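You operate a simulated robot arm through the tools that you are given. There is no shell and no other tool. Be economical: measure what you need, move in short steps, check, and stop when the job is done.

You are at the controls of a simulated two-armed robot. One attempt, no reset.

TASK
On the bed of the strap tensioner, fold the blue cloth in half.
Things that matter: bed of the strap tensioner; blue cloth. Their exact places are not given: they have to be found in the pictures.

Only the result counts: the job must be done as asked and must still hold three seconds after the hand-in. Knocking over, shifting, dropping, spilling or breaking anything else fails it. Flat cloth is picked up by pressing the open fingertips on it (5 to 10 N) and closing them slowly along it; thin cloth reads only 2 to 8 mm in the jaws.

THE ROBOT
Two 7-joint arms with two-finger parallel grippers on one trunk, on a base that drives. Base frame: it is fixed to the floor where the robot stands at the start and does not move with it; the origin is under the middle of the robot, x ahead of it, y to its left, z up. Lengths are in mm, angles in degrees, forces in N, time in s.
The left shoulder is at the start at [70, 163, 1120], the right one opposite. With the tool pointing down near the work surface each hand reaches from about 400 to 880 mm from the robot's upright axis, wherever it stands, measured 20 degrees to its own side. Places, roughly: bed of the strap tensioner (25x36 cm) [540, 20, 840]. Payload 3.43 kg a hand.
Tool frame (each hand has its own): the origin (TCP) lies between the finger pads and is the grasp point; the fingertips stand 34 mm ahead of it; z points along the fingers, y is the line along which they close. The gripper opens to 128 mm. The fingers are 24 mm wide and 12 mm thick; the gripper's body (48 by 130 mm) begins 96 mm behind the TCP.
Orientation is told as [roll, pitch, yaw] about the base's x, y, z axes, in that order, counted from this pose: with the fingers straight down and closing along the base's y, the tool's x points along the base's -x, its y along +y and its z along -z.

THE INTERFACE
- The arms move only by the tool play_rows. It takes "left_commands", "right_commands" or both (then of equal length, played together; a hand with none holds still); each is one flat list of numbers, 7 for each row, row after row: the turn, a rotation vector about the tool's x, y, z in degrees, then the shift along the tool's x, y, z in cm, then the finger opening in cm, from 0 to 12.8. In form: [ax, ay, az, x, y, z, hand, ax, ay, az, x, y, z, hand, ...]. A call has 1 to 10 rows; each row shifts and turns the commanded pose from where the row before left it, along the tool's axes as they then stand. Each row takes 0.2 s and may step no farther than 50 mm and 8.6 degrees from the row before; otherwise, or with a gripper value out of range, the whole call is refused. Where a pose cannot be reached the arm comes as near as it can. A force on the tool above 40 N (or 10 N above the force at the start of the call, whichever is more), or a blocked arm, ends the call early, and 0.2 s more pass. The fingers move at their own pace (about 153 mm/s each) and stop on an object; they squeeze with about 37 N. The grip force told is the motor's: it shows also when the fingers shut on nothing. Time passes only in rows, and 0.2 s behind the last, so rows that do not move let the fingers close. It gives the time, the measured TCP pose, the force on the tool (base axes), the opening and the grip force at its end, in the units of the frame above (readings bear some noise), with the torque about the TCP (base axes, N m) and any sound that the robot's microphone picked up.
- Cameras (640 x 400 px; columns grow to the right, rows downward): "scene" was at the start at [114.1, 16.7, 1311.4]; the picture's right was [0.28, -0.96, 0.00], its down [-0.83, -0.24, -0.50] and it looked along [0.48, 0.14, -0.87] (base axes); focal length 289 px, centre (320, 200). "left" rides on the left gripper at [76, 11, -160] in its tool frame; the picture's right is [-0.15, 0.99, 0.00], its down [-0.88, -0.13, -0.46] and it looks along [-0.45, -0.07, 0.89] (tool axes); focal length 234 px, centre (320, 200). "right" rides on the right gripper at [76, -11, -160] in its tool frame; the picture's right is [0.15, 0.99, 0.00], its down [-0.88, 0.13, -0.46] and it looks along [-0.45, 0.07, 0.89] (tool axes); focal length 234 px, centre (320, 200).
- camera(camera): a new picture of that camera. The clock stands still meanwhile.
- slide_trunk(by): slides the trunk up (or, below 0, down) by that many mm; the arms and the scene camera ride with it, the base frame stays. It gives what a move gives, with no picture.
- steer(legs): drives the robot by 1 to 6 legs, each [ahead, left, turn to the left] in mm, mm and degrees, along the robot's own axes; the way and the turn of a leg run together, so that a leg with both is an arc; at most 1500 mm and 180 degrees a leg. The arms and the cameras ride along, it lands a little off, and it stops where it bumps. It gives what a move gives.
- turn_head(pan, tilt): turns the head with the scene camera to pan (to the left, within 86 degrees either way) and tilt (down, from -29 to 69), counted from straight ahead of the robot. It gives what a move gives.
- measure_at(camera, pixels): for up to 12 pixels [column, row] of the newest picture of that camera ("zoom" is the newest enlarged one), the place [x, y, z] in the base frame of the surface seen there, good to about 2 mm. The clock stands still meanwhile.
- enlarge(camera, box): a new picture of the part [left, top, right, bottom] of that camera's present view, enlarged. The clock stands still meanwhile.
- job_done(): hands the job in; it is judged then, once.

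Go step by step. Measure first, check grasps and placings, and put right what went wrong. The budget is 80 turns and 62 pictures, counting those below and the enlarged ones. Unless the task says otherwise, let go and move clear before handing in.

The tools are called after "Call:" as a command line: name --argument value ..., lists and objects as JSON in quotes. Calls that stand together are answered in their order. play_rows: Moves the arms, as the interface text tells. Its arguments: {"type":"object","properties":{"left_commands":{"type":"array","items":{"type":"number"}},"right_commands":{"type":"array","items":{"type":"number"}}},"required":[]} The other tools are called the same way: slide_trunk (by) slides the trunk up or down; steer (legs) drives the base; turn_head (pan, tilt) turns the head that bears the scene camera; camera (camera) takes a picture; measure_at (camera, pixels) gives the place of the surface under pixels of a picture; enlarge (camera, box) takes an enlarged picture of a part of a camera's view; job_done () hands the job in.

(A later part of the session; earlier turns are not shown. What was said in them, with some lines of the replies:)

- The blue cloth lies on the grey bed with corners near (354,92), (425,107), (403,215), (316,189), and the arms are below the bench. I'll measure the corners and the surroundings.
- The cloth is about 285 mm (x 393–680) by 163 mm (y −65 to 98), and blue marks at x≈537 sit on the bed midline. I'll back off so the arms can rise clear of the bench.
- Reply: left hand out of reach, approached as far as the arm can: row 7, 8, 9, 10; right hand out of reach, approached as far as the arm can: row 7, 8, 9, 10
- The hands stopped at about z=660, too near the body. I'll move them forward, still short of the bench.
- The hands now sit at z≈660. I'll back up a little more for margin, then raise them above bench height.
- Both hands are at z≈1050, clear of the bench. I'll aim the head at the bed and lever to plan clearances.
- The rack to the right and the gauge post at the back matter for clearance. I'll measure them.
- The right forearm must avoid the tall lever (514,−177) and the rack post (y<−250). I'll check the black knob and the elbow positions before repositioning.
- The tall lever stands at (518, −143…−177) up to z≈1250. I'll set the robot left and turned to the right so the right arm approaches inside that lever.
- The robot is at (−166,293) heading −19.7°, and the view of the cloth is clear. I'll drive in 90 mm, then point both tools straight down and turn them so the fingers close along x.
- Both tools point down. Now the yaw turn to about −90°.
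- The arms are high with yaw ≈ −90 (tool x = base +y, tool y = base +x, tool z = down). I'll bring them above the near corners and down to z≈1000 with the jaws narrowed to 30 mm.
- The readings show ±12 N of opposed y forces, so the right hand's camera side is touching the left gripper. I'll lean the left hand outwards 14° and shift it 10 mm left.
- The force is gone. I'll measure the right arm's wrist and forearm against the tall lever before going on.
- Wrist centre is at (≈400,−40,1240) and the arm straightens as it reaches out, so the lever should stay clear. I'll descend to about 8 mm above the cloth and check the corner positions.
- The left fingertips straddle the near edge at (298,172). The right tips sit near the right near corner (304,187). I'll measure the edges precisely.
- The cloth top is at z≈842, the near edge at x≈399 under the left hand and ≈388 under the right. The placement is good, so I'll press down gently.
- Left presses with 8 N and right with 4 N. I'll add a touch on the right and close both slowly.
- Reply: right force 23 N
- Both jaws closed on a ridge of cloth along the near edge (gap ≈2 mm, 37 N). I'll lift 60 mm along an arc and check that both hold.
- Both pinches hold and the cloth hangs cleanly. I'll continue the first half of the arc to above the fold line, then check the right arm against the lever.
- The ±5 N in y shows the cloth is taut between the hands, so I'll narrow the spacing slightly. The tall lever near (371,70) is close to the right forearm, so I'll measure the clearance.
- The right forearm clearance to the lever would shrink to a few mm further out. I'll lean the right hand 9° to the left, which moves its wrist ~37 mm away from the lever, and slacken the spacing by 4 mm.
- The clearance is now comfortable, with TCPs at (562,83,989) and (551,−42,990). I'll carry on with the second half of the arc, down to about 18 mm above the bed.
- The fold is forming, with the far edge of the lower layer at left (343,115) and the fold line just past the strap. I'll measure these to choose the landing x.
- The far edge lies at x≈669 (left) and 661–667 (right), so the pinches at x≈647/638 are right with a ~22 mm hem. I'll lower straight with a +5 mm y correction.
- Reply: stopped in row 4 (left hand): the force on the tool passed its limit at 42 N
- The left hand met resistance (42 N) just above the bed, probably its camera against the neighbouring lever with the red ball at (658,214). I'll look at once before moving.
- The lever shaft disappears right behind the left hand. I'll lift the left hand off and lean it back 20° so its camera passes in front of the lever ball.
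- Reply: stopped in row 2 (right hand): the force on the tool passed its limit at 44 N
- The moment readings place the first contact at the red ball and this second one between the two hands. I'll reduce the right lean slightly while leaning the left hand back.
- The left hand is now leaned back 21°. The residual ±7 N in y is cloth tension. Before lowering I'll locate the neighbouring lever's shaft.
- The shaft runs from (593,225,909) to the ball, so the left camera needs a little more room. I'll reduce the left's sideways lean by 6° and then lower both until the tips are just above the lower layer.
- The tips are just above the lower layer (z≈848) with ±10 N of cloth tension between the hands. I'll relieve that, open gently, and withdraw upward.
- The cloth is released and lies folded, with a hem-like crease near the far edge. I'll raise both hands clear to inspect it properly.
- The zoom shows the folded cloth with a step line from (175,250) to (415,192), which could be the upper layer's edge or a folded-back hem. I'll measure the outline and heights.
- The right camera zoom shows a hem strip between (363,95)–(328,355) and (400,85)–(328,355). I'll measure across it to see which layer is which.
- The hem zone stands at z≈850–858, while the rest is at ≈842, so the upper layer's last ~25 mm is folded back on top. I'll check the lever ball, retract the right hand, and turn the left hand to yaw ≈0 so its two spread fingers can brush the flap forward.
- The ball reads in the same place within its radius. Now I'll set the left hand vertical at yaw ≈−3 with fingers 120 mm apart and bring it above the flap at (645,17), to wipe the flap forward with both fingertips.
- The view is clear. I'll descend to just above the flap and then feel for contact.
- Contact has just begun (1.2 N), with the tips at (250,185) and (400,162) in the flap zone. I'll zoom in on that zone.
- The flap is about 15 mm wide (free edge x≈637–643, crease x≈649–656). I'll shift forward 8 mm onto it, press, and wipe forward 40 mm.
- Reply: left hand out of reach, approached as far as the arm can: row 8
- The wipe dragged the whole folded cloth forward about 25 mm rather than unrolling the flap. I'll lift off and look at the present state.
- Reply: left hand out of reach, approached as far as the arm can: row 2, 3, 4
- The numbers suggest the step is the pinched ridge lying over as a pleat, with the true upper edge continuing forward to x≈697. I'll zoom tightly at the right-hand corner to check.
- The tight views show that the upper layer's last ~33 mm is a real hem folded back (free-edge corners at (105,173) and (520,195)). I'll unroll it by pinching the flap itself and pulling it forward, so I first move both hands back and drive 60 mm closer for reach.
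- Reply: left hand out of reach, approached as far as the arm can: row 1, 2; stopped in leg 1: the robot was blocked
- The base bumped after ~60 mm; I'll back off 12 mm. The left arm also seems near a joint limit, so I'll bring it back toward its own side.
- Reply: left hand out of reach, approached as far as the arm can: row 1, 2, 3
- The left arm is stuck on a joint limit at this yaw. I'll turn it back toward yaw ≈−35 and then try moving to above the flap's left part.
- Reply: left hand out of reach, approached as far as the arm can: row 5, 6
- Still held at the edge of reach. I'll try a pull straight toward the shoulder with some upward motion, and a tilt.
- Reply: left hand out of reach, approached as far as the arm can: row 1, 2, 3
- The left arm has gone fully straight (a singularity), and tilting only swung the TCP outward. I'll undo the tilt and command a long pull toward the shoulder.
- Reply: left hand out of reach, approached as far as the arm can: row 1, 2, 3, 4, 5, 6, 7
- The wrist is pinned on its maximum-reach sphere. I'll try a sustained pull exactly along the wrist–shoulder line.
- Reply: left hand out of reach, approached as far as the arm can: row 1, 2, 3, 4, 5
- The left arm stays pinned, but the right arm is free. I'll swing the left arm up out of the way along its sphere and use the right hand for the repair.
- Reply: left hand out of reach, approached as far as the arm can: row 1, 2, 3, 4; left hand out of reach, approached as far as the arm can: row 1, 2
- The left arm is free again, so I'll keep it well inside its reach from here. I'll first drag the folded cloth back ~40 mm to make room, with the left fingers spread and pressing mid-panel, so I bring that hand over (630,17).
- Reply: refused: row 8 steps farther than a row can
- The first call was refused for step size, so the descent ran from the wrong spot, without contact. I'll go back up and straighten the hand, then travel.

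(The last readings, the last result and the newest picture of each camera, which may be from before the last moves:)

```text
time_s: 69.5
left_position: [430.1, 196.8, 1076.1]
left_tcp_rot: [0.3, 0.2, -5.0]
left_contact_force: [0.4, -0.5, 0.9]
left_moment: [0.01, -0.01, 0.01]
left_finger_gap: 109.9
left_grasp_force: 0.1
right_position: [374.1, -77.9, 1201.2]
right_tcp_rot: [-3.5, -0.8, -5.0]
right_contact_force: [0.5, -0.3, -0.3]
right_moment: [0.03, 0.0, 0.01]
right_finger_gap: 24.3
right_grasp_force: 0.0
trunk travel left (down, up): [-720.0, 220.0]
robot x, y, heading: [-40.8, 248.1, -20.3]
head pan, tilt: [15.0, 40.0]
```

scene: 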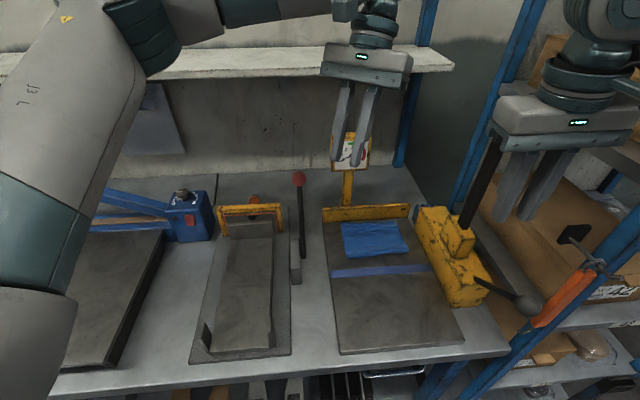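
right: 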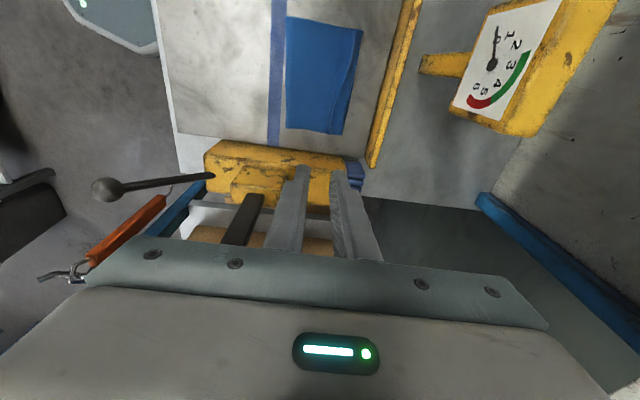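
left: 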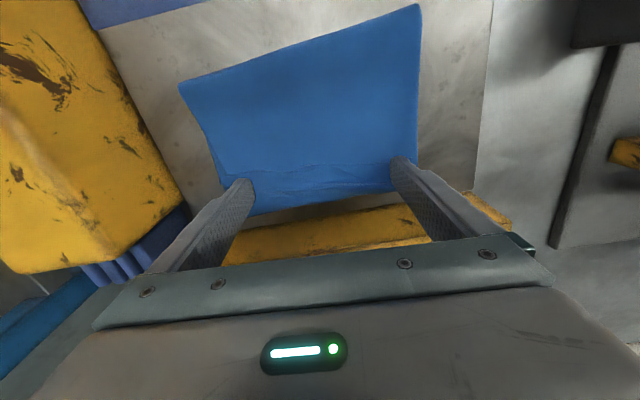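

Call:
play_rows --left_commands '[0, 0, 0, -3.55, -2.7, 0, 11, 0, 0, 0, -3.55, -2.7, 0, 11, 0, 0, 0, -3.55, -2.7, 0, 11, 0, 0, 0, -3.55, -2.7, 0, 11, 0, 0, 0, -3.55, -2.7, 0, 11, 0, 0, 0, -3.55, -2.7, 0, 11, 0, 0, 0, 0, 0, 4.6, 11, 0, 0, 0, 0, 0, 4.6, 11, 0, 0, 0, 0, 0, 4.6, 11, 0, 0, 0, 0, 0, 4.0, 11]'

Call:
camera --camera "left"

```text
time_s: 71.8
left_position: [626.1, 19.3, 897.3]
left_tcp_rot: [0.1, 0.1, -5.3]
left_contact_force: [-0.1, 0.6, 0.3]
left_moment: [-0.01, -0.01, -0.02]
left_finger_gap: 109.9
left_grasp_force: 0.0
right_position: [374.6, -77.3, 1201.7]
right_tcp_rot: [-3.8, -0.7, -5.0]
right_contact_force: [-0.6, 0.2, -0.1]
right_moment: [0.03, 0.0, 0.0]
right_finger_gap: 24.1
right_grasp_force: 0.1
trunk travel left (down, up): [-720.0, 220.0]
robot x, y, heading: [-36.3, 250.7, -20.2]
head pan, tilt: [15.0, 40.0]
```

```text
11 pictures are left
```

left: 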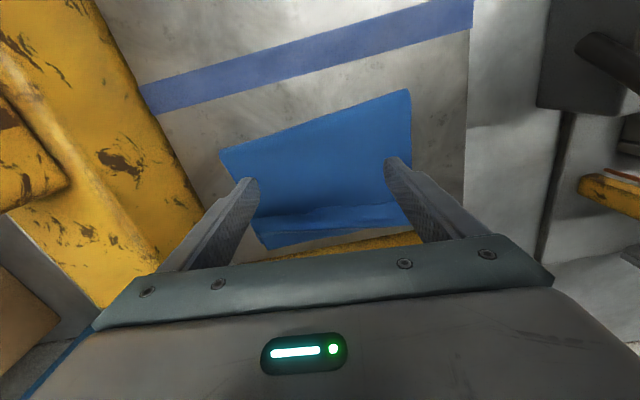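

The fingers straddle the middle of the panel. I'll press to a few newtons.

Call:
play_rows --left_commands '[0, 0, 0, 0, 0, 1.2, 11, 0, 0, 0, 0, 0, 0.5, 11, 0, 0, 0, 0, 0, 0.3, 11, 0, 0, 0, 0, 0, 0.15, 11, 0, 0, 0, 0, 0, 0, 11]'

```text
time_s: 73.0
left_position: [625.5, 18.6, 876.0]
left_tcp_rot: [0.3, 0.0, -5.2]
left_contact_force: [0.0, -0.2, 6.0]
left_moment: [-0.2, 0.02, -0.03]
left_finger_gap: 109.7
left_grasp_force: 0.1
right_position: [372.3, -77.5, 1202.5]
right_tcp_rot: [-3.7, -0.8, -5.1]
right_contact_force: [0.0, 0.2, 0.4]
right_moment: [-0.01, 0.01, 0.01]
right_finger_gap: 24.3
right_grasp_force: 0.1
trunk travel left (down, up): [-720.0, 220.0]
robot x, y, heading: [-36.5, 245.9, -20.2]
head pan, tilt: [15.0, 40.0]
```

6 N of contact. Now I drag back 45 mm slowly, then lift and look.

Call:
play_rows --left_commands '[0, 0, 0, 0.6, 0, 0, 11, 0, 0, 0, 0.6, 0, 0, 11, 0, 0, 0, 0.6, 0, 0, 11, 0, 0, 0, 0.6, 0, 0, 11, 0, 0, 0, 0.6, 0, 0, 11, 0, 0, 0, 0.6, 0, 0, 11, 0, 0, 0, 0.6, 0, 0, 11, 0, 0, 0, 0, 0, -3, 11, 0, 0, 0, 0, 0, -4, 11, 0, 0, 0, 0, 0, 0, 11]'

Call:
enlarge --camera "left" --box '[180, 60, 460, 240]'

```text
time_s: 75.2
left_position: [585.1, 20.9, 944.0]
left_tcp_rot: [0.3, 0.2, -5.0]
left_contact_force: [0.8, -0.6, 0.2]
left_moment: [0.02, 0.05, -0.04]
left_finger_gap: 110.0
left_grasp_force: 0.1
right_position: [373.7, -79.8, 1200.5]
right_tcp_rot: [-3.6, -0.7, -5.1]
right_contact_force: [-0.5, 0.5, -0.5]
right_moment: [0.05, 0.02, -0.02]
right_finger_gap: 24.1
right_grasp_force: 0.0
trunk travel left (down, up): [-720.0, 220.0]
robot x, y, heading: [-34.8, 246.4, -19.9]
head pan, tilt: [15.0, 40.0]
```

```text
2.22 times, centred on (320, 150) of left
```

zoom: 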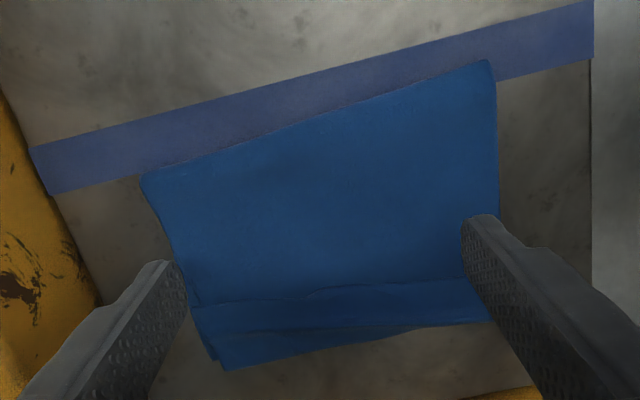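

Call:
measure_at --camera "zoom" --pixels '[[145, 178], [310, 120], [485, 65], [228, 367], [340, 345], [470, 321], [200, 304], [320, 292], [450, 281], [320, 325], [440, 318], [230, 335]]'

```text
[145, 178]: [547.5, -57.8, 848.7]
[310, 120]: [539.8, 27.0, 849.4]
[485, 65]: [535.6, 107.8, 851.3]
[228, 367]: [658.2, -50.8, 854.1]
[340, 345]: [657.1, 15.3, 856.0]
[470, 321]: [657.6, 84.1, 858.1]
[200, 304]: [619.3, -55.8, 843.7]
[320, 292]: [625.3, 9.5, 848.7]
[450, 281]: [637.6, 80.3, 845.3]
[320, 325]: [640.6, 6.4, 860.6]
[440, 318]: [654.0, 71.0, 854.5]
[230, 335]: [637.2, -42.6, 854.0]
```

The cloth is back with the fold at x≈540 and the hem crease at x≈658. Now I'll position both hands over the flap: left at (648,70) upright, right at (635,−35) leaned back 25° so their bodies clear each other.

Call:
play_rows --left_commands '[0, 0, 0, 0, 0, -2, 6, 2.5, 0, 0, -1.95, 1.81, 0, 4, 2.5, 0, 0, -1.95, 1.81, 0, 2.4, 0, 0, 0, -1.95, 1.81, 0, 2.4, 0, 0, 0, 0, 0, 0, 2.4, 0, 0, 0, 0, 0, 0, 2.4, 0, 0, 0, 0, 0, 0, 2.4, 0, 0, 0, 0, 0, 0, 2.4, 0, 0, 0, 0, 0, 0, 2.4, 0, 0, 0, 0, 0, 0, 2.4]' --right_commands '[0, -8, 0, 0, 2.2, 0, 2.4, 0, -8, 0, 0, 2.2, 0, 2.4, 0, -8, 0, 0, 2.2, 0, 2.4, 0, 0, 0, -3.87, 0, 1.81, 2.4, 0, 0, 0, -3.87, 0, 1.81, 2.4, 0, 0, 0, -3.87, 0, 1.81, 2.4, 0, 0, 0, -3.87, 0, 1.81, 2.4, 0, 0, 0, -3.87, 0, 1.81, 2.4, 0, 0, 0, -3.87, 0, 1.81, 2.4, 0, 0, 0, 0, 0, 0, 2.4]'

```text
time_s: 77.3
left_position: [631.3, 72.6, 976.8]
left_tcp_rot: [-4.9, -0.9, -5.4]
left_contact_force: [-0.1, -0.5, 0.5]
left_moment: [-0.02, -0.01, 0.0]
left_finger_gap: 24.1
left_grasp_force: 0.1
right_position: [609.3, -33.9, 1206.7]
right_tcp_rot: [-4.1, -25.7, -3.8]
right_contact_force: [0.3, 0.3, 0.5]
right_moment: [0.01, 0.0, 0.0]
right_finger_gap: 24.2
right_grasp_force: 0.0
trunk travel left (down, up): [-720.0, 220.0]
robot x, y, heading: [-37.1, 247.5, -20.5]
head pan, tilt: [15.0, 40.0]
```

Call:
play_rows --left_commands '[0, 0, 0, -0.85, 0, 0, 2.4, 0, 0, 0, -0.85, 0, 0, 2.4, 0, 0, 0, 0, 0, 3.5, 2.4, 0, 0, 0, 0, 0, 3.0, 2.4, 0, 0, 0, 0, 0, 0, 2.4, 0, 0, 0, 0, 0, 0, 2.4, 0, 0, 0, 0, 0, 0, 2.4, 0, 0, 0, 0, 0, 0, 2.4]' --right_commands '[0, 0, 0, 1.65, 0, 3.98, 2.4, 0, 0, 0, 1.65, 0, 3.98, 2.4, 0, 0, 0, 1.65, 0, 3.98, 2.4, 0, 0, 0, 1.65, 0, 3.98, 2.4, 0, 0, 0, 1.65, 0, 3.98, 2.4, 0, 0, 0, 1.65, 0, 3.98, 2.4, 0, 0, 0, 1.5, 0, 3.6, 2.4, 0, 0, 0, 0, 0, 0, 2.4]'

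Call:
camera --camera "left"

Call:
camera --camera "right"

```text
time_s: 78.6
left_position: [681.8, 122.5, 914.5]
left_tcp_rot: [-6.5, -0.8, -2.0]
left_contact_force: [-5.2, -8.7, 2.7]
left_moment: [1.33, -0.7, 0.47]
left_finger_gap: 24.3
left_grasp_force: 0.0
right_position: [680.5, 19.6, 1023.3]
right_tcp_rot: [-6.5, -28.2, 2.0]
right_contact_force: [0.5, 0.1, 0.7]
right_moment: [0.0, -0.04, 0.02]
right_finger_gap: 24.0
right_grasp_force: 0.1
trunk travel left (down, up): [-720.0, 220.0]
robot x, y, heading: [-14.4, 248.7, -16.4]
head pan, tilt: [15.0, 40.0]
stopped in row 6 (left hand): the force on the tool passed its limit at 50 N (the readings are from after the stop); the commanded pose is now the measured one
```

```text
9 pictures are left
```

left: 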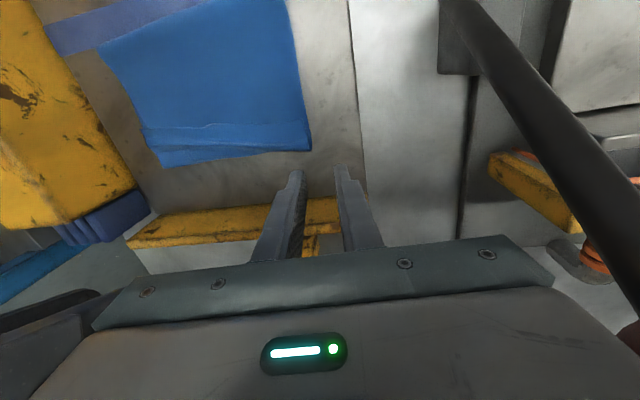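

```text
8 pictures are left
```

right: 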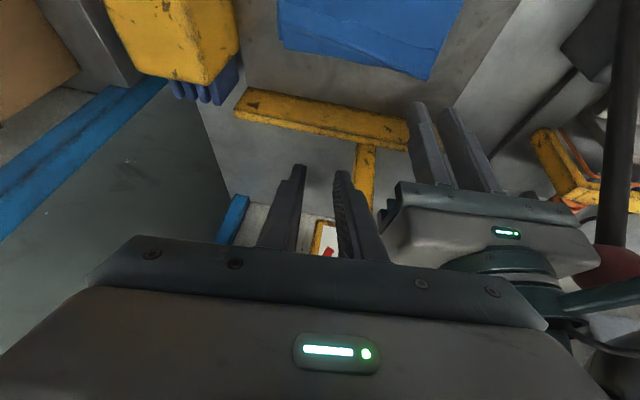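

The base was pushed (heading now −16.4°, x −14) and the left hand is against the neighbouring lever's ball. An arm must have hit something, so I'll withdraw both hands gently the way they came.

Call:
play_rows --left_commands '[0, 0, 0, 1, -1.5, -1, 2.4, 0, 0, 0, 1, -1.5, -2, 2.4, 0, 0, 0, 1, -1, -2, 2.4, 0, 0, 0, 0, 0, 0, 2.4]' --right_commands '[0, 0, 0, -1.65, 0, -3.98, 2.4, 0, 0, 0, -1.65, 0, -3.98, 2.4, 0, 0, 0, -1.65, 0, -3.98, 2.4, 0, 0, 0, 0, 0, 0, 2.4]'

Call:
turn_head --pan -5 --tilt 42

Call:
camera --camera "scene"

```text
time_s: 79.4
left_position: [670.9, 71.2, 939.6]
left_tcp_rot: [-5.2, 0.2, -1.7]
left_contact_force: [-0.4, 0.3, -0.2]
left_moment: [-0.01, -0.02, 0.02]
left_finger_gap: 24.1
left_grasp_force: 0.1
right_position: [682.6, -12.4, 1104.0]
right_tcp_rot: [-5.0, -26.3, -0.2]
right_contact_force: [-1.2, 0.6, 0.0]
right_moment: [-0.03, -0.03, 0.0]
right_finger_gap: 24.1
right_grasp_force: 0.1
trunk travel left (down, up): [-720.0, 220.0]
robot x, y, heading: [-13.4, 241.6, -16.9]
head pan, tilt: [15.0, 40.0]
stopped in row 3 (right hand): the force on the tool passed its limit at 48 N (the readings are from after the stop); the commanded pose is now the measured one
```

```text
time_s: 80.2
left_position: [670.1, 71.5, 941.8]
left_tcp_rot: [-5.3, 0.3, -1.8]
left_contact_force: [1.1, -0.2, 1.1]
left_moment: [0.01, 0.0, -0.02]
left_finger_gap: 23.9
left_grasp_force: 0.1
right_position: [683.5, -12.4, 1104.7]
right_tcp_rot: [-4.9, -26.2, -0.3]
right_contact_force: [-1.2, -2.1, 2.3]
right_moment: [0.37, -0.02, 0.07]
right_finger_gap: 24.0
right_grasp_force: 0.1
trunk travel left (down, up): [-720.0, 220.0]
robot x, y, heading: [-13.7, 241.9, -16.9]
head pan, tilt: [-5.0, 42.0]
```

```text
7 pictures are left
```

scene: 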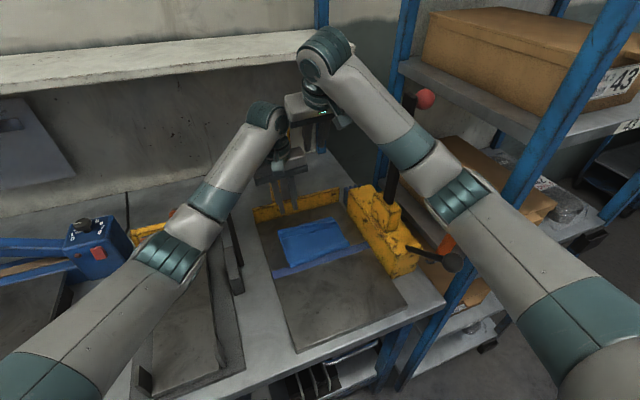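

Everything still stands where it was. The right hand had met the left arm. I'll free the right hand by moving it right and up, then back, and continue only with the left.

Call:
play_rows --right_commands '[0, 0, 0, -1.0, -1.5, -2.2, 2.4, 0, 0, 0, -1.3, -1.5, -2.7, 2.4, 0, 0, 0, 0.5, 0, -3.6, 2.4, 0, 0, 0, 2.3, 0, -3.1, 2.4, 0, 0, 0, 3.6, 0, -1.76, 2.4, 0, 0, 0, 3.6, 0, -1.76, 2.4, 0, 0, 0, 3.6, 0, -1.76, 2.4, 0, 0, 0, 3.6, 0, -1.76, 2.4, 0, 0, 0, 3.6, 0, -1.76, 2.4, 0, 0, 0, 0, 0, 0, 2.4]'

```text
time_s: 81.5
left_position: [686.5, 126.4, 950.7]
left_tcp_rot: [-7.0, -0.2, 0.8]
left_contact_force: [-0.2, -0.1, -0.4]
left_moment: [-0.06, 0.03, 0.0]
left_finger_gap: 24.1
left_grasp_force: 0.1
right_position: [612.9, 49.4, 1212.0]
right_tcp_rot: [-5.8, -25.9, 5.0]
right_contact_force: [-0.7, 0.9, 0.2]
right_moment: [-0.02, 0.03, -0.02]
right_finger_gap: 23.8
right_grasp_force: 0.1
trunk travel left (down, up): [-720.0, 220.0]
robot x, y, heading: [4.2, 253.4, -13.6]
head pan, tilt: [-5.0, 42.0]
stopped in row 6 (left hand): the force on the tool passed its limit at 59 N (the readings are from after the stop); the commanded pose is now the measured one
```

The base was nudged again, most likely because the right elbow presses against the rack as that arm retracts. I'll raise the left hand straight up clear of the lever ball, then back the base away instead of retracting the right arm.

Call:
play_rows --left_commands '[0, 0, 0, 0.3, -1.5, -3.5, 2.4, 0, 0, 0, 0.3, -1.5, -4.2, 2.4, 0, 0, 0, 0, -1.2, -4.5, 2.4, 0, 0, 0, 0, -1, -4.5, 2.4, 0, 0, 0, 0, 0, 0, 2.4]'

Call:
camera --camera "scene"

```text
time_s: 82.9
left_position: [680.3, 94.2, 1117.2]
left_tcp_rot: [-6.6, 0.1, 1.2]
left_contact_force: [-0.2, 0.6, 0.0]
left_moment: [-0.05, 0.01, 0.0]
left_finger_gap: 24.3
left_grasp_force: 0.1
right_position: [613.8, 52.8, 1208.5]
right_tcp_rot: [-5.5, -25.9, 5.7]
right_contact_force: [-0.1, 0.0, 0.0]
right_moment: [-0.02, 0.0, 0.0]
right_finger_gap: 24.1
right_grasp_force: 0.0
trunk travel left (down, up): [-720.0, 220.0]
robot x, y, heading: [-1.0, 251.7, -13.1]
head pan, tilt: [-5.0, 42.0]
stopped in row 5 (left hand): the arm was blocked; the commanded pose is now the measured one
```

```text
6 pictures are left
```

scene: 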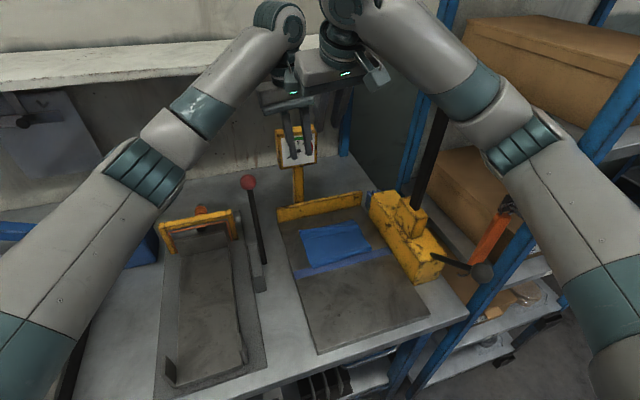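

All items look in place; only the two wrists touch each other, high above the bed. I'll back the robot 250 mm away.

Call:
steer --legs '[[-250, 0, 0]]'

Call:
play_rows --right_commands '[0, 0, 0, -1.0, -3, -2, 2.4, 0, 0, 0, 0, -4, 0, 2.4, 0, 0, 0, 2, -4, -1, 2.4, 0, 0, 0, 3.6, 0, -1.76, 2.4, 0, 0, 0, 3.6, 0, -1.76, 2.4, 0, 0, 0, 3.6, 0, -1.76, 2.4, 0, 0, 0, 0, 0, 0, 2.4]'

```text
time_s: 83.8
left_position: [664.2, 99.3, 1112.4]
left_tcp_rot: [-6.1, 0.2, 2.1]
left_contact_force: [-0.5, -0.3, 0.9]
left_moment: [0.01, 0.0, 0.03]
left_finger_gap: 24.1
left_grasp_force: 0.1
right_position: [596.6, 60.4, 1201.1]
right_tcp_rot: [-4.8, -25.5, 6.7]
right_contact_force: [-0.2, -0.1, -0.7]
right_moment: [-0.02, 0.0, -0.03]
right_finger_gap: 24.2
right_grasp_force: 0.0
trunk travel left (down, up): [-720.0, 220.0]
robot x, y, heading: [-25.2, 256.7, -12.6]
head pan, tilt: [-5.0, 42.0]
stopped in leg 1: the robot was blocked; the commanded pose is now the measured one
```

```text
time_s: 85.6
left_position: [770.8, 278.2, 1122.8]
left_tcp_rot: [-6.6, -0.3, 15.4]
left_contact_force: [-1.2, 0.1, 0.7]
left_moment: [-0.05, -0.14, 0.02]
left_finger_gap: 24.0
left_grasp_force: 0.0
right_position: [611.9, 78.9, 1249.6]
right_tcp_rot: [-5.7, -26.4, 20.4]
right_contact_force: [0.8, 3.7, 7.4]
right_moment: [-0.44, 0.44, -0.21]
right_finger_gap: 24.0
right_grasp_force: 0.2
trunk travel left (down, up): [-720.0, 220.0]
robot x, y, heading: [75.4, 261.2, 0.9]
head pan, tilt: [-5.0, 42.0]
stopped in row 7 (right hand): the arm was blocked; the commanded pose is now the measured one
```

The base was dragged forward to x=75, so the right arm is hooked on something. I need a look before any further motion.

Call:
turn_head --pan -25 --tilt 25

Call:
camera --camera "scene"

```text
time_s: 86.4
left_position: [773.7, 282.4, 1122.4]
left_tcp_rot: [-6.4, -0.4, 16.6]
left_contact_force: [-0.2, 0.0, 1.2]
left_moment: [0.04, 0.01, 0.01]
left_finger_gap: 24.1
left_grasp_force: 0.0
right_position: [617.8, 81.5, 1247.1]
right_tcp_rot: [-5.9, -26.6, 21.4]
right_contact_force: [-0.5, -0.3, -0.2]
right_moment: [-0.01, 0.0, -0.03]
right_finger_gap: 24.1
right_grasp_force: 0.0
trunk travel left (down, up): [-720.0, 220.0]
robot x, y, heading: [83.3, 260.0, 1.9]
head pan, tilt: [-25.0, 25.0]
```

```text
5 pictures are left
```

scene: 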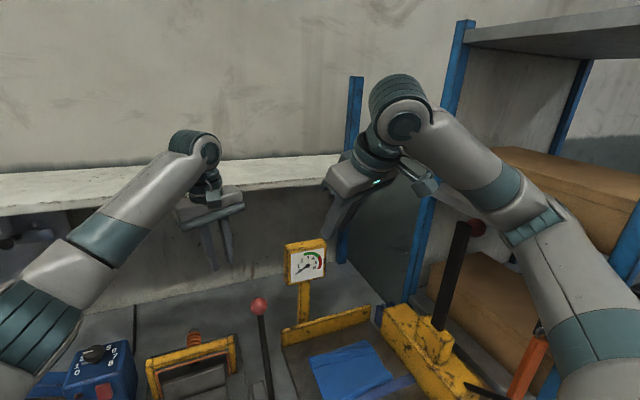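

Call:
measure_at --camera "scene" --pixels '[[478, 228], [455, 260], [530, 225], [500, 195], [560, 290], [590, 340], [400, 125], [450, 150], [533, 350], [612, 380], [540, 180], [345, 185]]'

```text
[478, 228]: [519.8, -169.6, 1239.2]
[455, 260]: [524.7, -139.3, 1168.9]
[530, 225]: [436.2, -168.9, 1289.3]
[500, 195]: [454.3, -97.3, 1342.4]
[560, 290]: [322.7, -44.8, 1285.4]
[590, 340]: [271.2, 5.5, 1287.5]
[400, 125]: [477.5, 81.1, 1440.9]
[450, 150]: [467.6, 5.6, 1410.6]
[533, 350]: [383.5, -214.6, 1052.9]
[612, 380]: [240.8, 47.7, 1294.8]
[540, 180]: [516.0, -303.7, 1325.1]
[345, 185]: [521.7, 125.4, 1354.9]
```

The right elbow (≈(445,−190,1285)) sits between the tall lever's ball (520,−170,1239, unmoved) and the rack post (400,−259), so backing up catches the post. I'll slide the base left first to free the elbow, then back out.

Call:
steer --legs '[[0, 130, 0]]'

```text
time_s: 87.7
left_position: [769.2, 346.1, 1114.6]
left_tcp_rot: [-4.7, -0.2, 13.7]
left_contact_force: [-0.8, 0.2, 0.1]
left_moment: [0.03, 0.04, -0.01]
left_finger_gap: 24.3
left_grasp_force: 0.2
right_position: [604.2, 148.6, 1228.9]
right_tcp_rot: [-3.4, -26.2, 17.4]
right_contact_force: [-0.4, -0.2, 0.2]
right_moment: [0.02, -0.01, 0.0]
right_finger_gap: 23.8
right_grasp_force: 0.2
trunk travel left (down, up): [-720.0, 220.0]
robot x, y, heading: [70.0, 385.1, -0.9]
head pan, tilt: [-25.0, 25.0]
```

Call:
steer --legs '[[-350, 0, 0]]'

```text
time_s: 90.0
left_position: [420.8, 354.8, 1110.8]
left_tcp_rot: [-4.9, 0.1, 13.7]
left_contact_force: [-0.7, -0.6, 0.4]
left_moment: [0.03, 0.01, 0.01]
left_finger_gap: 24.1
left_grasp_force: 0.0
right_position: [256.9, 155.9, 1226.7]
right_tcp_rot: [-3.5, -25.7, 17.4]
right_contact_force: [-0.4, -0.4, -0.1]
right_moment: [-0.03, -0.02, -0.01]
right_finger_gap: 24.2
right_grasp_force: 0.1
trunk travel left (down, up): [-720.0, 220.0]
robot x, y, heading: [-283.8, 390.3, -0.9]
head pan, tilt: [-25.0, 25.0]
```

The robot is free and clear. I'll look at the whole scene from here.

Call:
turn_head --pan -25 --tilt 32

Call:
enlarge --camera "scene" --box '[160, 40, 560, 290]'

```text
time_s: 90.7
left_position: [421.0, 355.0, 1110.6]
left_tcp_rot: [-4.8, 0.1, 13.6]
left_contact_force: [0.2, 0.5, -0.1]
left_moment: [0.02, 0.0, 0.0]
left_finger_gap: 24.1
left_grasp_force: 0.0
right_position: [254.8, 156.9, 1227.2]
right_tcp_rot: [-3.4, -25.8, 17.5]
right_contact_force: [-0.6, 0.2, -0.2]
right_moment: [-0.02, 0.01, 0.01]
right_finger_gap: 24.3
right_grasp_force: 0.1
trunk travel left (down, up): [-720.0, 220.0]
robot x, y, heading: [-286.1, 394.1, -0.8]
head pan, tilt: [-25.0, 32.0]
```

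```text
1.60 times, centred on (360, 165) of scene
```

zoom: 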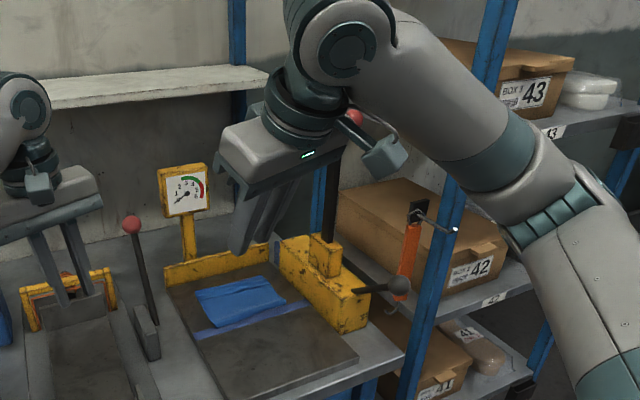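

Everything is standing as before and the cloth is still folded. I'll make one careful one-handed repair of the hem with the left hand only, from the earlier proven stance.

Call:
steer --legs '[[0, 0, -19.2], [239, -54, 0]]'

Call:
play_rows --left_commands '[-5, -7.5, 0, 0, 0, 0, 2.4, 0, -7.5, 0, 0, 0, 0, 2.4, 0, 0, 0, 0, 0, 0, 2.4]'

```text
time_s: 93.5
left_position: [571.7, -0.2, 1110.4]
left_tcp_rot: [-4.8, 0.0, -5.3]
left_contact_force: [-0.3, -0.5, 0.3]
left_moment: [-0.01, 0.01, 0.02]
left_finger_gap: 24.0
left_grasp_force: 0.1
right_position: [352.9, -135.1, 1227.7]
right_tcp_rot: [-3.4, -25.8, -1.4]
right_contact_force: [-0.1, -0.4, -0.3]
right_moment: [0.01, -0.01, 0.01]
right_finger_gap: 24.2
right_grasp_force: 0.0
trunk travel left (down, up): [-720.0, 220.0]
robot x, y, heading: [-88.3, 263.0, -20.1]
head pan, tilt: [-25.0, 32.0]
```

```text
refused: row 1 steps farther than a row can; nothing moved
```

Call:
play_rows --left_commands '[-4.8, 0, 0, 0, 0, 0, 2.4, 0, -7.5, 0, 0, 0, 0, 2.4, 0, -7.5, 0, 0, 0, 0, 2.4, 0, 0, 0, -2.77, 0.5, 0.74, 2.4, 0, 0, 0, -2.77, 0.5, 0.74, 2.4, 0, 0, 0, 1.12, 0, 4.15, 2.4, 0, 0, 0, 1.12, 0, 4.15, 2.4, 0, 0, 0, 1.12, 0, 4.15, 2.4, 0, 0, 0, 1.12, 0, 4.15, 2.4, 0, 0, 0, 1.12, 0, 4.15, 2.4]'

Call:
enlarge --camera "left" --box '[180, 80, 460, 260]'

```text
time_s: 95.7
left_position: [631.3, 5.3, 895.2]
left_tcp_rot: [-0.1, -14.9, -5.3]
left_contact_force: [-0.3, -0.7, 0.2]
left_moment: [-0.01, 0.0, -0.04]
left_finger_gap: 24.1
left_grasp_force: 0.1
right_position: [352.7, -135.5, 1226.1]
right_tcp_rot: [-3.6, -25.9, -1.4]
right_contact_force: [0.6, 0.1, 0.6]
right_moment: [0.01, 0.01, -0.02]
right_finger_gap: 24.2
right_grasp_force: 0.0
trunk travel left (down, up): [-720.0, 220.0]
robot x, y, heading: [-84.0, 262.8, -20.0]
head pan, tilt: [-25.0, 32.0]
```

```text
2.22 times, centred on (320, 170) of left
```

zoom: 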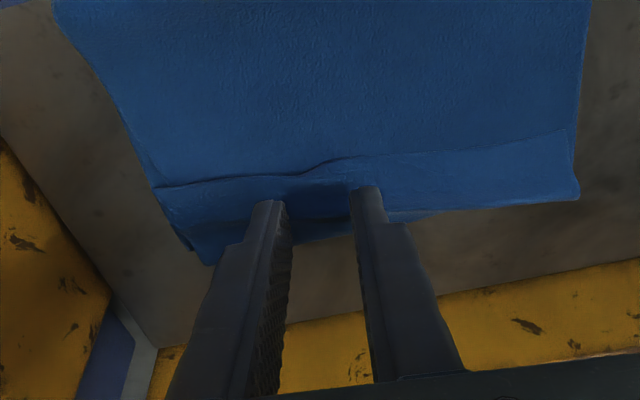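

The fingertips are just inside the flap's free edge (zoom row ≈170, tips at rows 190–200). I'll press down onto the flap.

Call:
play_rows --left_commands '[0, 0, 0, 0.18, 0, 0.68, 2.4, 0, 0, 0, 0.1, 0, 0.39, 2.4, 0, 0, 0, 0.05, 0, 0.2, 2.4, 0, 0, 0, 0.03, 0, 0.12, 2.4, 0, 0, 0, 0, 0, 0, 2.4]'

```text
time_s: 96.9
left_position: [629.9, 4.1, 880.2]
left_tcp_rot: [-0.1, -14.9, -5.3]
left_contact_force: [-1.0, 0.1, 0.8]
left_moment: [-0.01, 0.03, 0.0]
left_finger_gap: 24.0
left_grasp_force: 0.0
right_position: [352.4, -135.2, 1226.5]
right_tcp_rot: [-3.6, -25.8, -1.4]
right_contact_force: [-0.6, 0.0, 0.1]
right_moment: [0.01, -0.02, -0.03]
right_finger_gap: 24.1
right_grasp_force: 0.0
trunk travel left (down, up): [-720.0, 220.0]
robot x, y, heading: [-82.9, 265.3, -20.0]
head pan, tilt: [-25.0, 32.0]
```

Call:
play_rows --left_commands '[0, 0, 0, 0.04, 0, 0.14, 2.4, 0, 0, 0, 0.01, 0, 0.05, 2.4, 0, 0, 0, 0, 0, 0, 2.2, 0, 0, 0, 0, 0, 0, 1.9, 0, 0, 0, 0, 0, 0, 1.6, 0, 0, 0, 0, 0, 0, 1.3, 0, 0, 0, 0, 0, 0, 1.0, 0, 0, 0, 0, 0, 0, 0.7, 0, 0, 0, 0, 0, 0, 0.4, 0, 0, 0, 0, 0, 0, 0]'

```text
time_s: 99.1
left_position: [629.6, 4.4, 878.6]
left_tcp_rot: [0.1, -14.9, -5.2]
left_contact_force: [-0.6, -0.4, 0.4]
left_moment: [-0.05, 0.01, 0.0]
left_finger_gap: 2.0
left_grasp_force: 37.5
right_position: [351.6, -136.0, 1226.9]
right_tcp_rot: [-3.6, -25.8, -1.4]
right_contact_force: [0.2, 0.4, -0.4]
right_moment: [0.01, -0.01, -0.01]
right_finger_gap: 24.1
right_grasp_force: 0.1
trunk travel left (down, up): [-720.0, 220.0]
robot x, y, heading: [-85.1, 263.1, -19.9]
head pan, tilt: [-25.0, 32.0]
```

The gap is 2.0 mm at 37 N, the same as a single-layer ridge, so the flap is held. I'll lift it, carry it forward until taut, and lower it, unrolling the hem.

Call:
play_rows --left_commands '[0, 0, 0, -0.63, 0, -1.38, 0, 0, 0, 0, -0.63, 0, -1.38, 0, 0, 0, 0, -0.87, 0.06, -0.54, 0, 0, 0, 0, -0.87, 0.06, -0.54, 0, 0, 0, 0, -0.58, 0.05, 0.16, 0, 0, 0, 0, -0.58, 0.05, 0.16, 0, 0, 0, 0, -0.09, 0.03, 1.01, 0, 0, 0, 0, -0.09, 0.03, 1.01, 0, 0, 0, 0, 0.25, 0, 1.5, 0, 0, 0, 0, 0, 0, 0, 0]'

Call:
enlarge --camera "left" --box '[180, 60, 460, 240]'

```text
time_s: 101.3
left_position: [669.6, 2.6, 889.8]
left_tcp_rot: [0.0, -14.9, -5.3]
left_contact_force: [0.6, 0.3, 0.6]
left_moment: [-0.04, 0.02, 0.03]
left_finger_gap: 1.9
left_grasp_force: 36.9
right_position: [352.0, -134.9, 1227.9]
right_tcp_rot: [-3.5, -25.8, -1.4]
right_contact_force: [-0.2, 0.6, 0.1]
right_moment: [-0.03, -0.02, 0.05]
right_finger_gap: 24.2
right_grasp_force: 0.0
trunk travel left (down, up): [-720.0, 220.0]
robot x, y, heading: [-81.6, 261.5, -19.8]
head pan, tilt: [-25.0, 32.0]
```

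```text
2.22 times, centred on (320, 150) of left
```

zoom: 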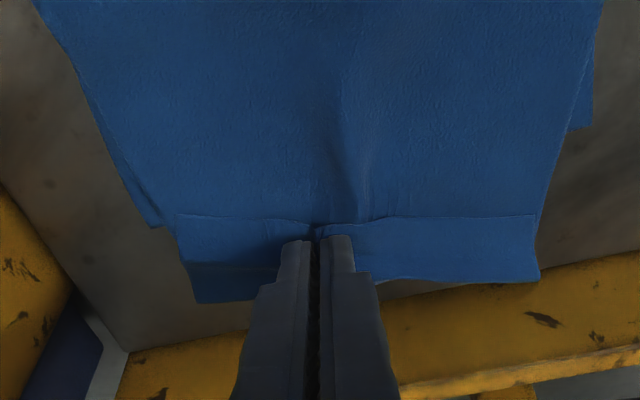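

The hem is still folded, and the upper panel now overhangs the lower edge, which shows at (160,225) and (588,128). I'll measure it.

Call:
measure_at --camera "zoom" --pixels '[[155, 222], [588, 125], [180, 218], [533, 218], [200, 300], [535, 280], [430, 280], [240, 218], [450, 216], [348, 150], [120, 150], [400, 100]]'

```text
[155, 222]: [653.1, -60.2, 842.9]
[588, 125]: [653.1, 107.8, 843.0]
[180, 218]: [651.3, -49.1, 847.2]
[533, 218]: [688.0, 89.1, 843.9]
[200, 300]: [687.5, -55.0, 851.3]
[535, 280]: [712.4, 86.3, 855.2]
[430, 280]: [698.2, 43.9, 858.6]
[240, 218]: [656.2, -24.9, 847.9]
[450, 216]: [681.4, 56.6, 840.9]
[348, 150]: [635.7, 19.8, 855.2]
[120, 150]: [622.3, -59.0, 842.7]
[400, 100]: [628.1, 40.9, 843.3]
```

The lower edge is at x=653; the upper panel's own edge is at (651,−49) on the right and (688,89) on the left. So a small back-shift with a counter-clockwise turn will line the two edges up.

Call:
play_rows --left_commands '[-1.0, 0, -3.9, 0.36, 0, -0.1, 0, -1.0, 0, -3.9, 0.36, 0, -0.1, 0, -1.0, 0, -3.9, 0.36, 0, -0.1, 0, -1.0, 0, -2.5, 0.36, 0, -0.1, 0, 0, 0, 0, 0.2, 0, 0.3, 0, 0, 0, 0, 0, 0, 0, 0]'

Call:
enlarge --camera "left" --box '[180, 60, 460, 240]'

Call:
measure_at --camera "zoom" --pixels '[[155, 222], [588, 125], [180, 218], [533, 218], [200, 300], [535, 280], [430, 280], [240, 218], [450, 216], [348, 150]]'

```text
time_s: 102.7
left_position: [653.6, 3.4, 886.8]
left_tcp_rot: [0.2, -15.0, 9.5]
left_contact_force: [0.5, 0.0, -0.1]
left_moment: [0.0, 0.02, -0.03]
left_finger_gap: 2.1
left_grasp_force: 36.8
right_position: [352.2, -135.8, 1226.2]
right_tcp_rot: [-3.5, -25.8, -1.4]
right_contact_force: [0.1, -0.4, 0.3]
right_moment: [0.06, -0.02, -0.01]
right_finger_gap: 24.1
right_grasp_force: 0.0
trunk travel left (down, up): [-720.0, 220.0]
robot x, y, heading: [-85.5, 261.4, -19.5]
head pan, tilt: [-25.0, 32.0]
```

```text
2.22 times, centred on (320, 150) of left
```

zoom: 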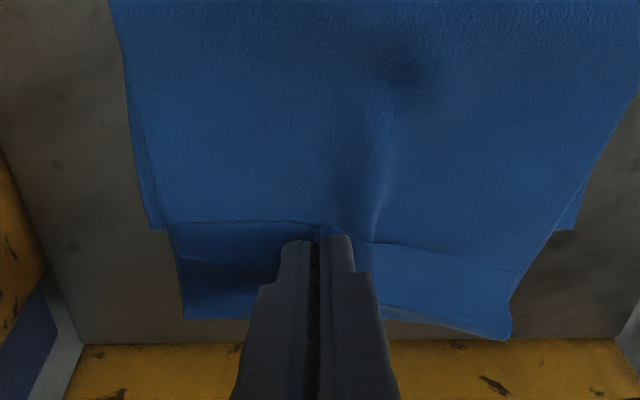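

```text
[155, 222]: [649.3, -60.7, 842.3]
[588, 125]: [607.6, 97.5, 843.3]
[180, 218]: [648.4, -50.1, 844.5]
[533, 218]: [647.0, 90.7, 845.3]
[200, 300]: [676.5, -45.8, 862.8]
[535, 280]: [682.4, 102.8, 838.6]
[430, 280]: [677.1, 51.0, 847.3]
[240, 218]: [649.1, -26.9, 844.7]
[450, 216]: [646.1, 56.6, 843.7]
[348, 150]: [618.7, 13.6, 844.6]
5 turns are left
```

The upper edge now lies within about 15 mm of the lower edge on both sides. I'm releasing gently and withdrawing upward.

Call:
play_rows --left_commands '[0, 0, 0, 0.1, 0, 0.4, 0, 0, 0, 0, 0, 0, 0, 0.7, 0, 0, 0, 0, 0, 0, 1.4, 0, 0, 0, -0.1, 0, -0.4, 2.0, 0, 0, 0, -0.26, 0, -0.97, 2.0, 0, 0, 0, -0.5, 0, -1.9, 2.0, 0, 0, 0, -1, 0, -3.9, 2.0, 0, 0, 0, -1, 0, -3.9, 2.0, 0, 0, 0, -1, 0, -4, 2.0, 0, 0, 0, -1, 0, -4, 2.0]'

Call:
enlarge --camera "left" --box '[180, 60, 460, 240]'

```text
time_s: 104.9
left_position: [652.3, 0.3, 1078.1]
left_tcp_rot: [0.3, -14.9, 9.5]
left_contact_force: [0.1, 0.2, 0.7]
left_moment: [0.0, 0.03, 0.05]
left_finger_gap: 20.2
left_grasp_force: 0.0
right_position: [352.4, -136.7, 1227.4]
right_tcp_rot: [-3.5, -25.8, -1.3]
right_contact_force: [-1.1, 0.4, -0.3]
right_moment: [0.01, -0.02, 0.04]
right_finger_gap: 24.2
right_grasp_force: 0.1
trunk travel left (down, up): [-720.0, 220.0]
robot x, y, heading: [-84.1, 263.9, -19.9]
head pan, tilt: [-25.0, 32.0]
```

```text
2.22 times, centred on (320, 150) of left
4 turns are left
```

zoom: 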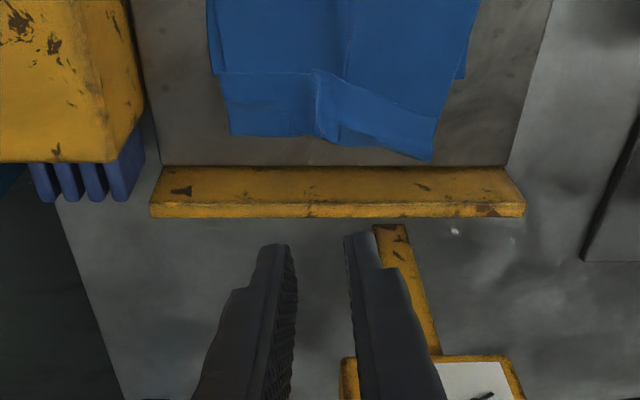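

The cloth is released and lies folded on the bed, with its upper edge about level with the lower edge, and both hands are clear with no contact forces. I'm handing in.

Call:
job_done

```text
The job is handed in.
```

The blue cloth is folded over on the tensioner's bed, but the fold is not clean. The last 30 mm or so of the upper layer is still turned back as a hem that sticks out past the lower edge. Before release, the two edges measured within 4 mm on the right. On the left I estimate about 15 mm, which I didn't measure.

My hands bumped the neighbouring lever's red ball twice, the right elbow caught on the rack post and the base was blocked once near the bench. Later pictures showed nothing knocked over or visibly moved. Both hands are clear.
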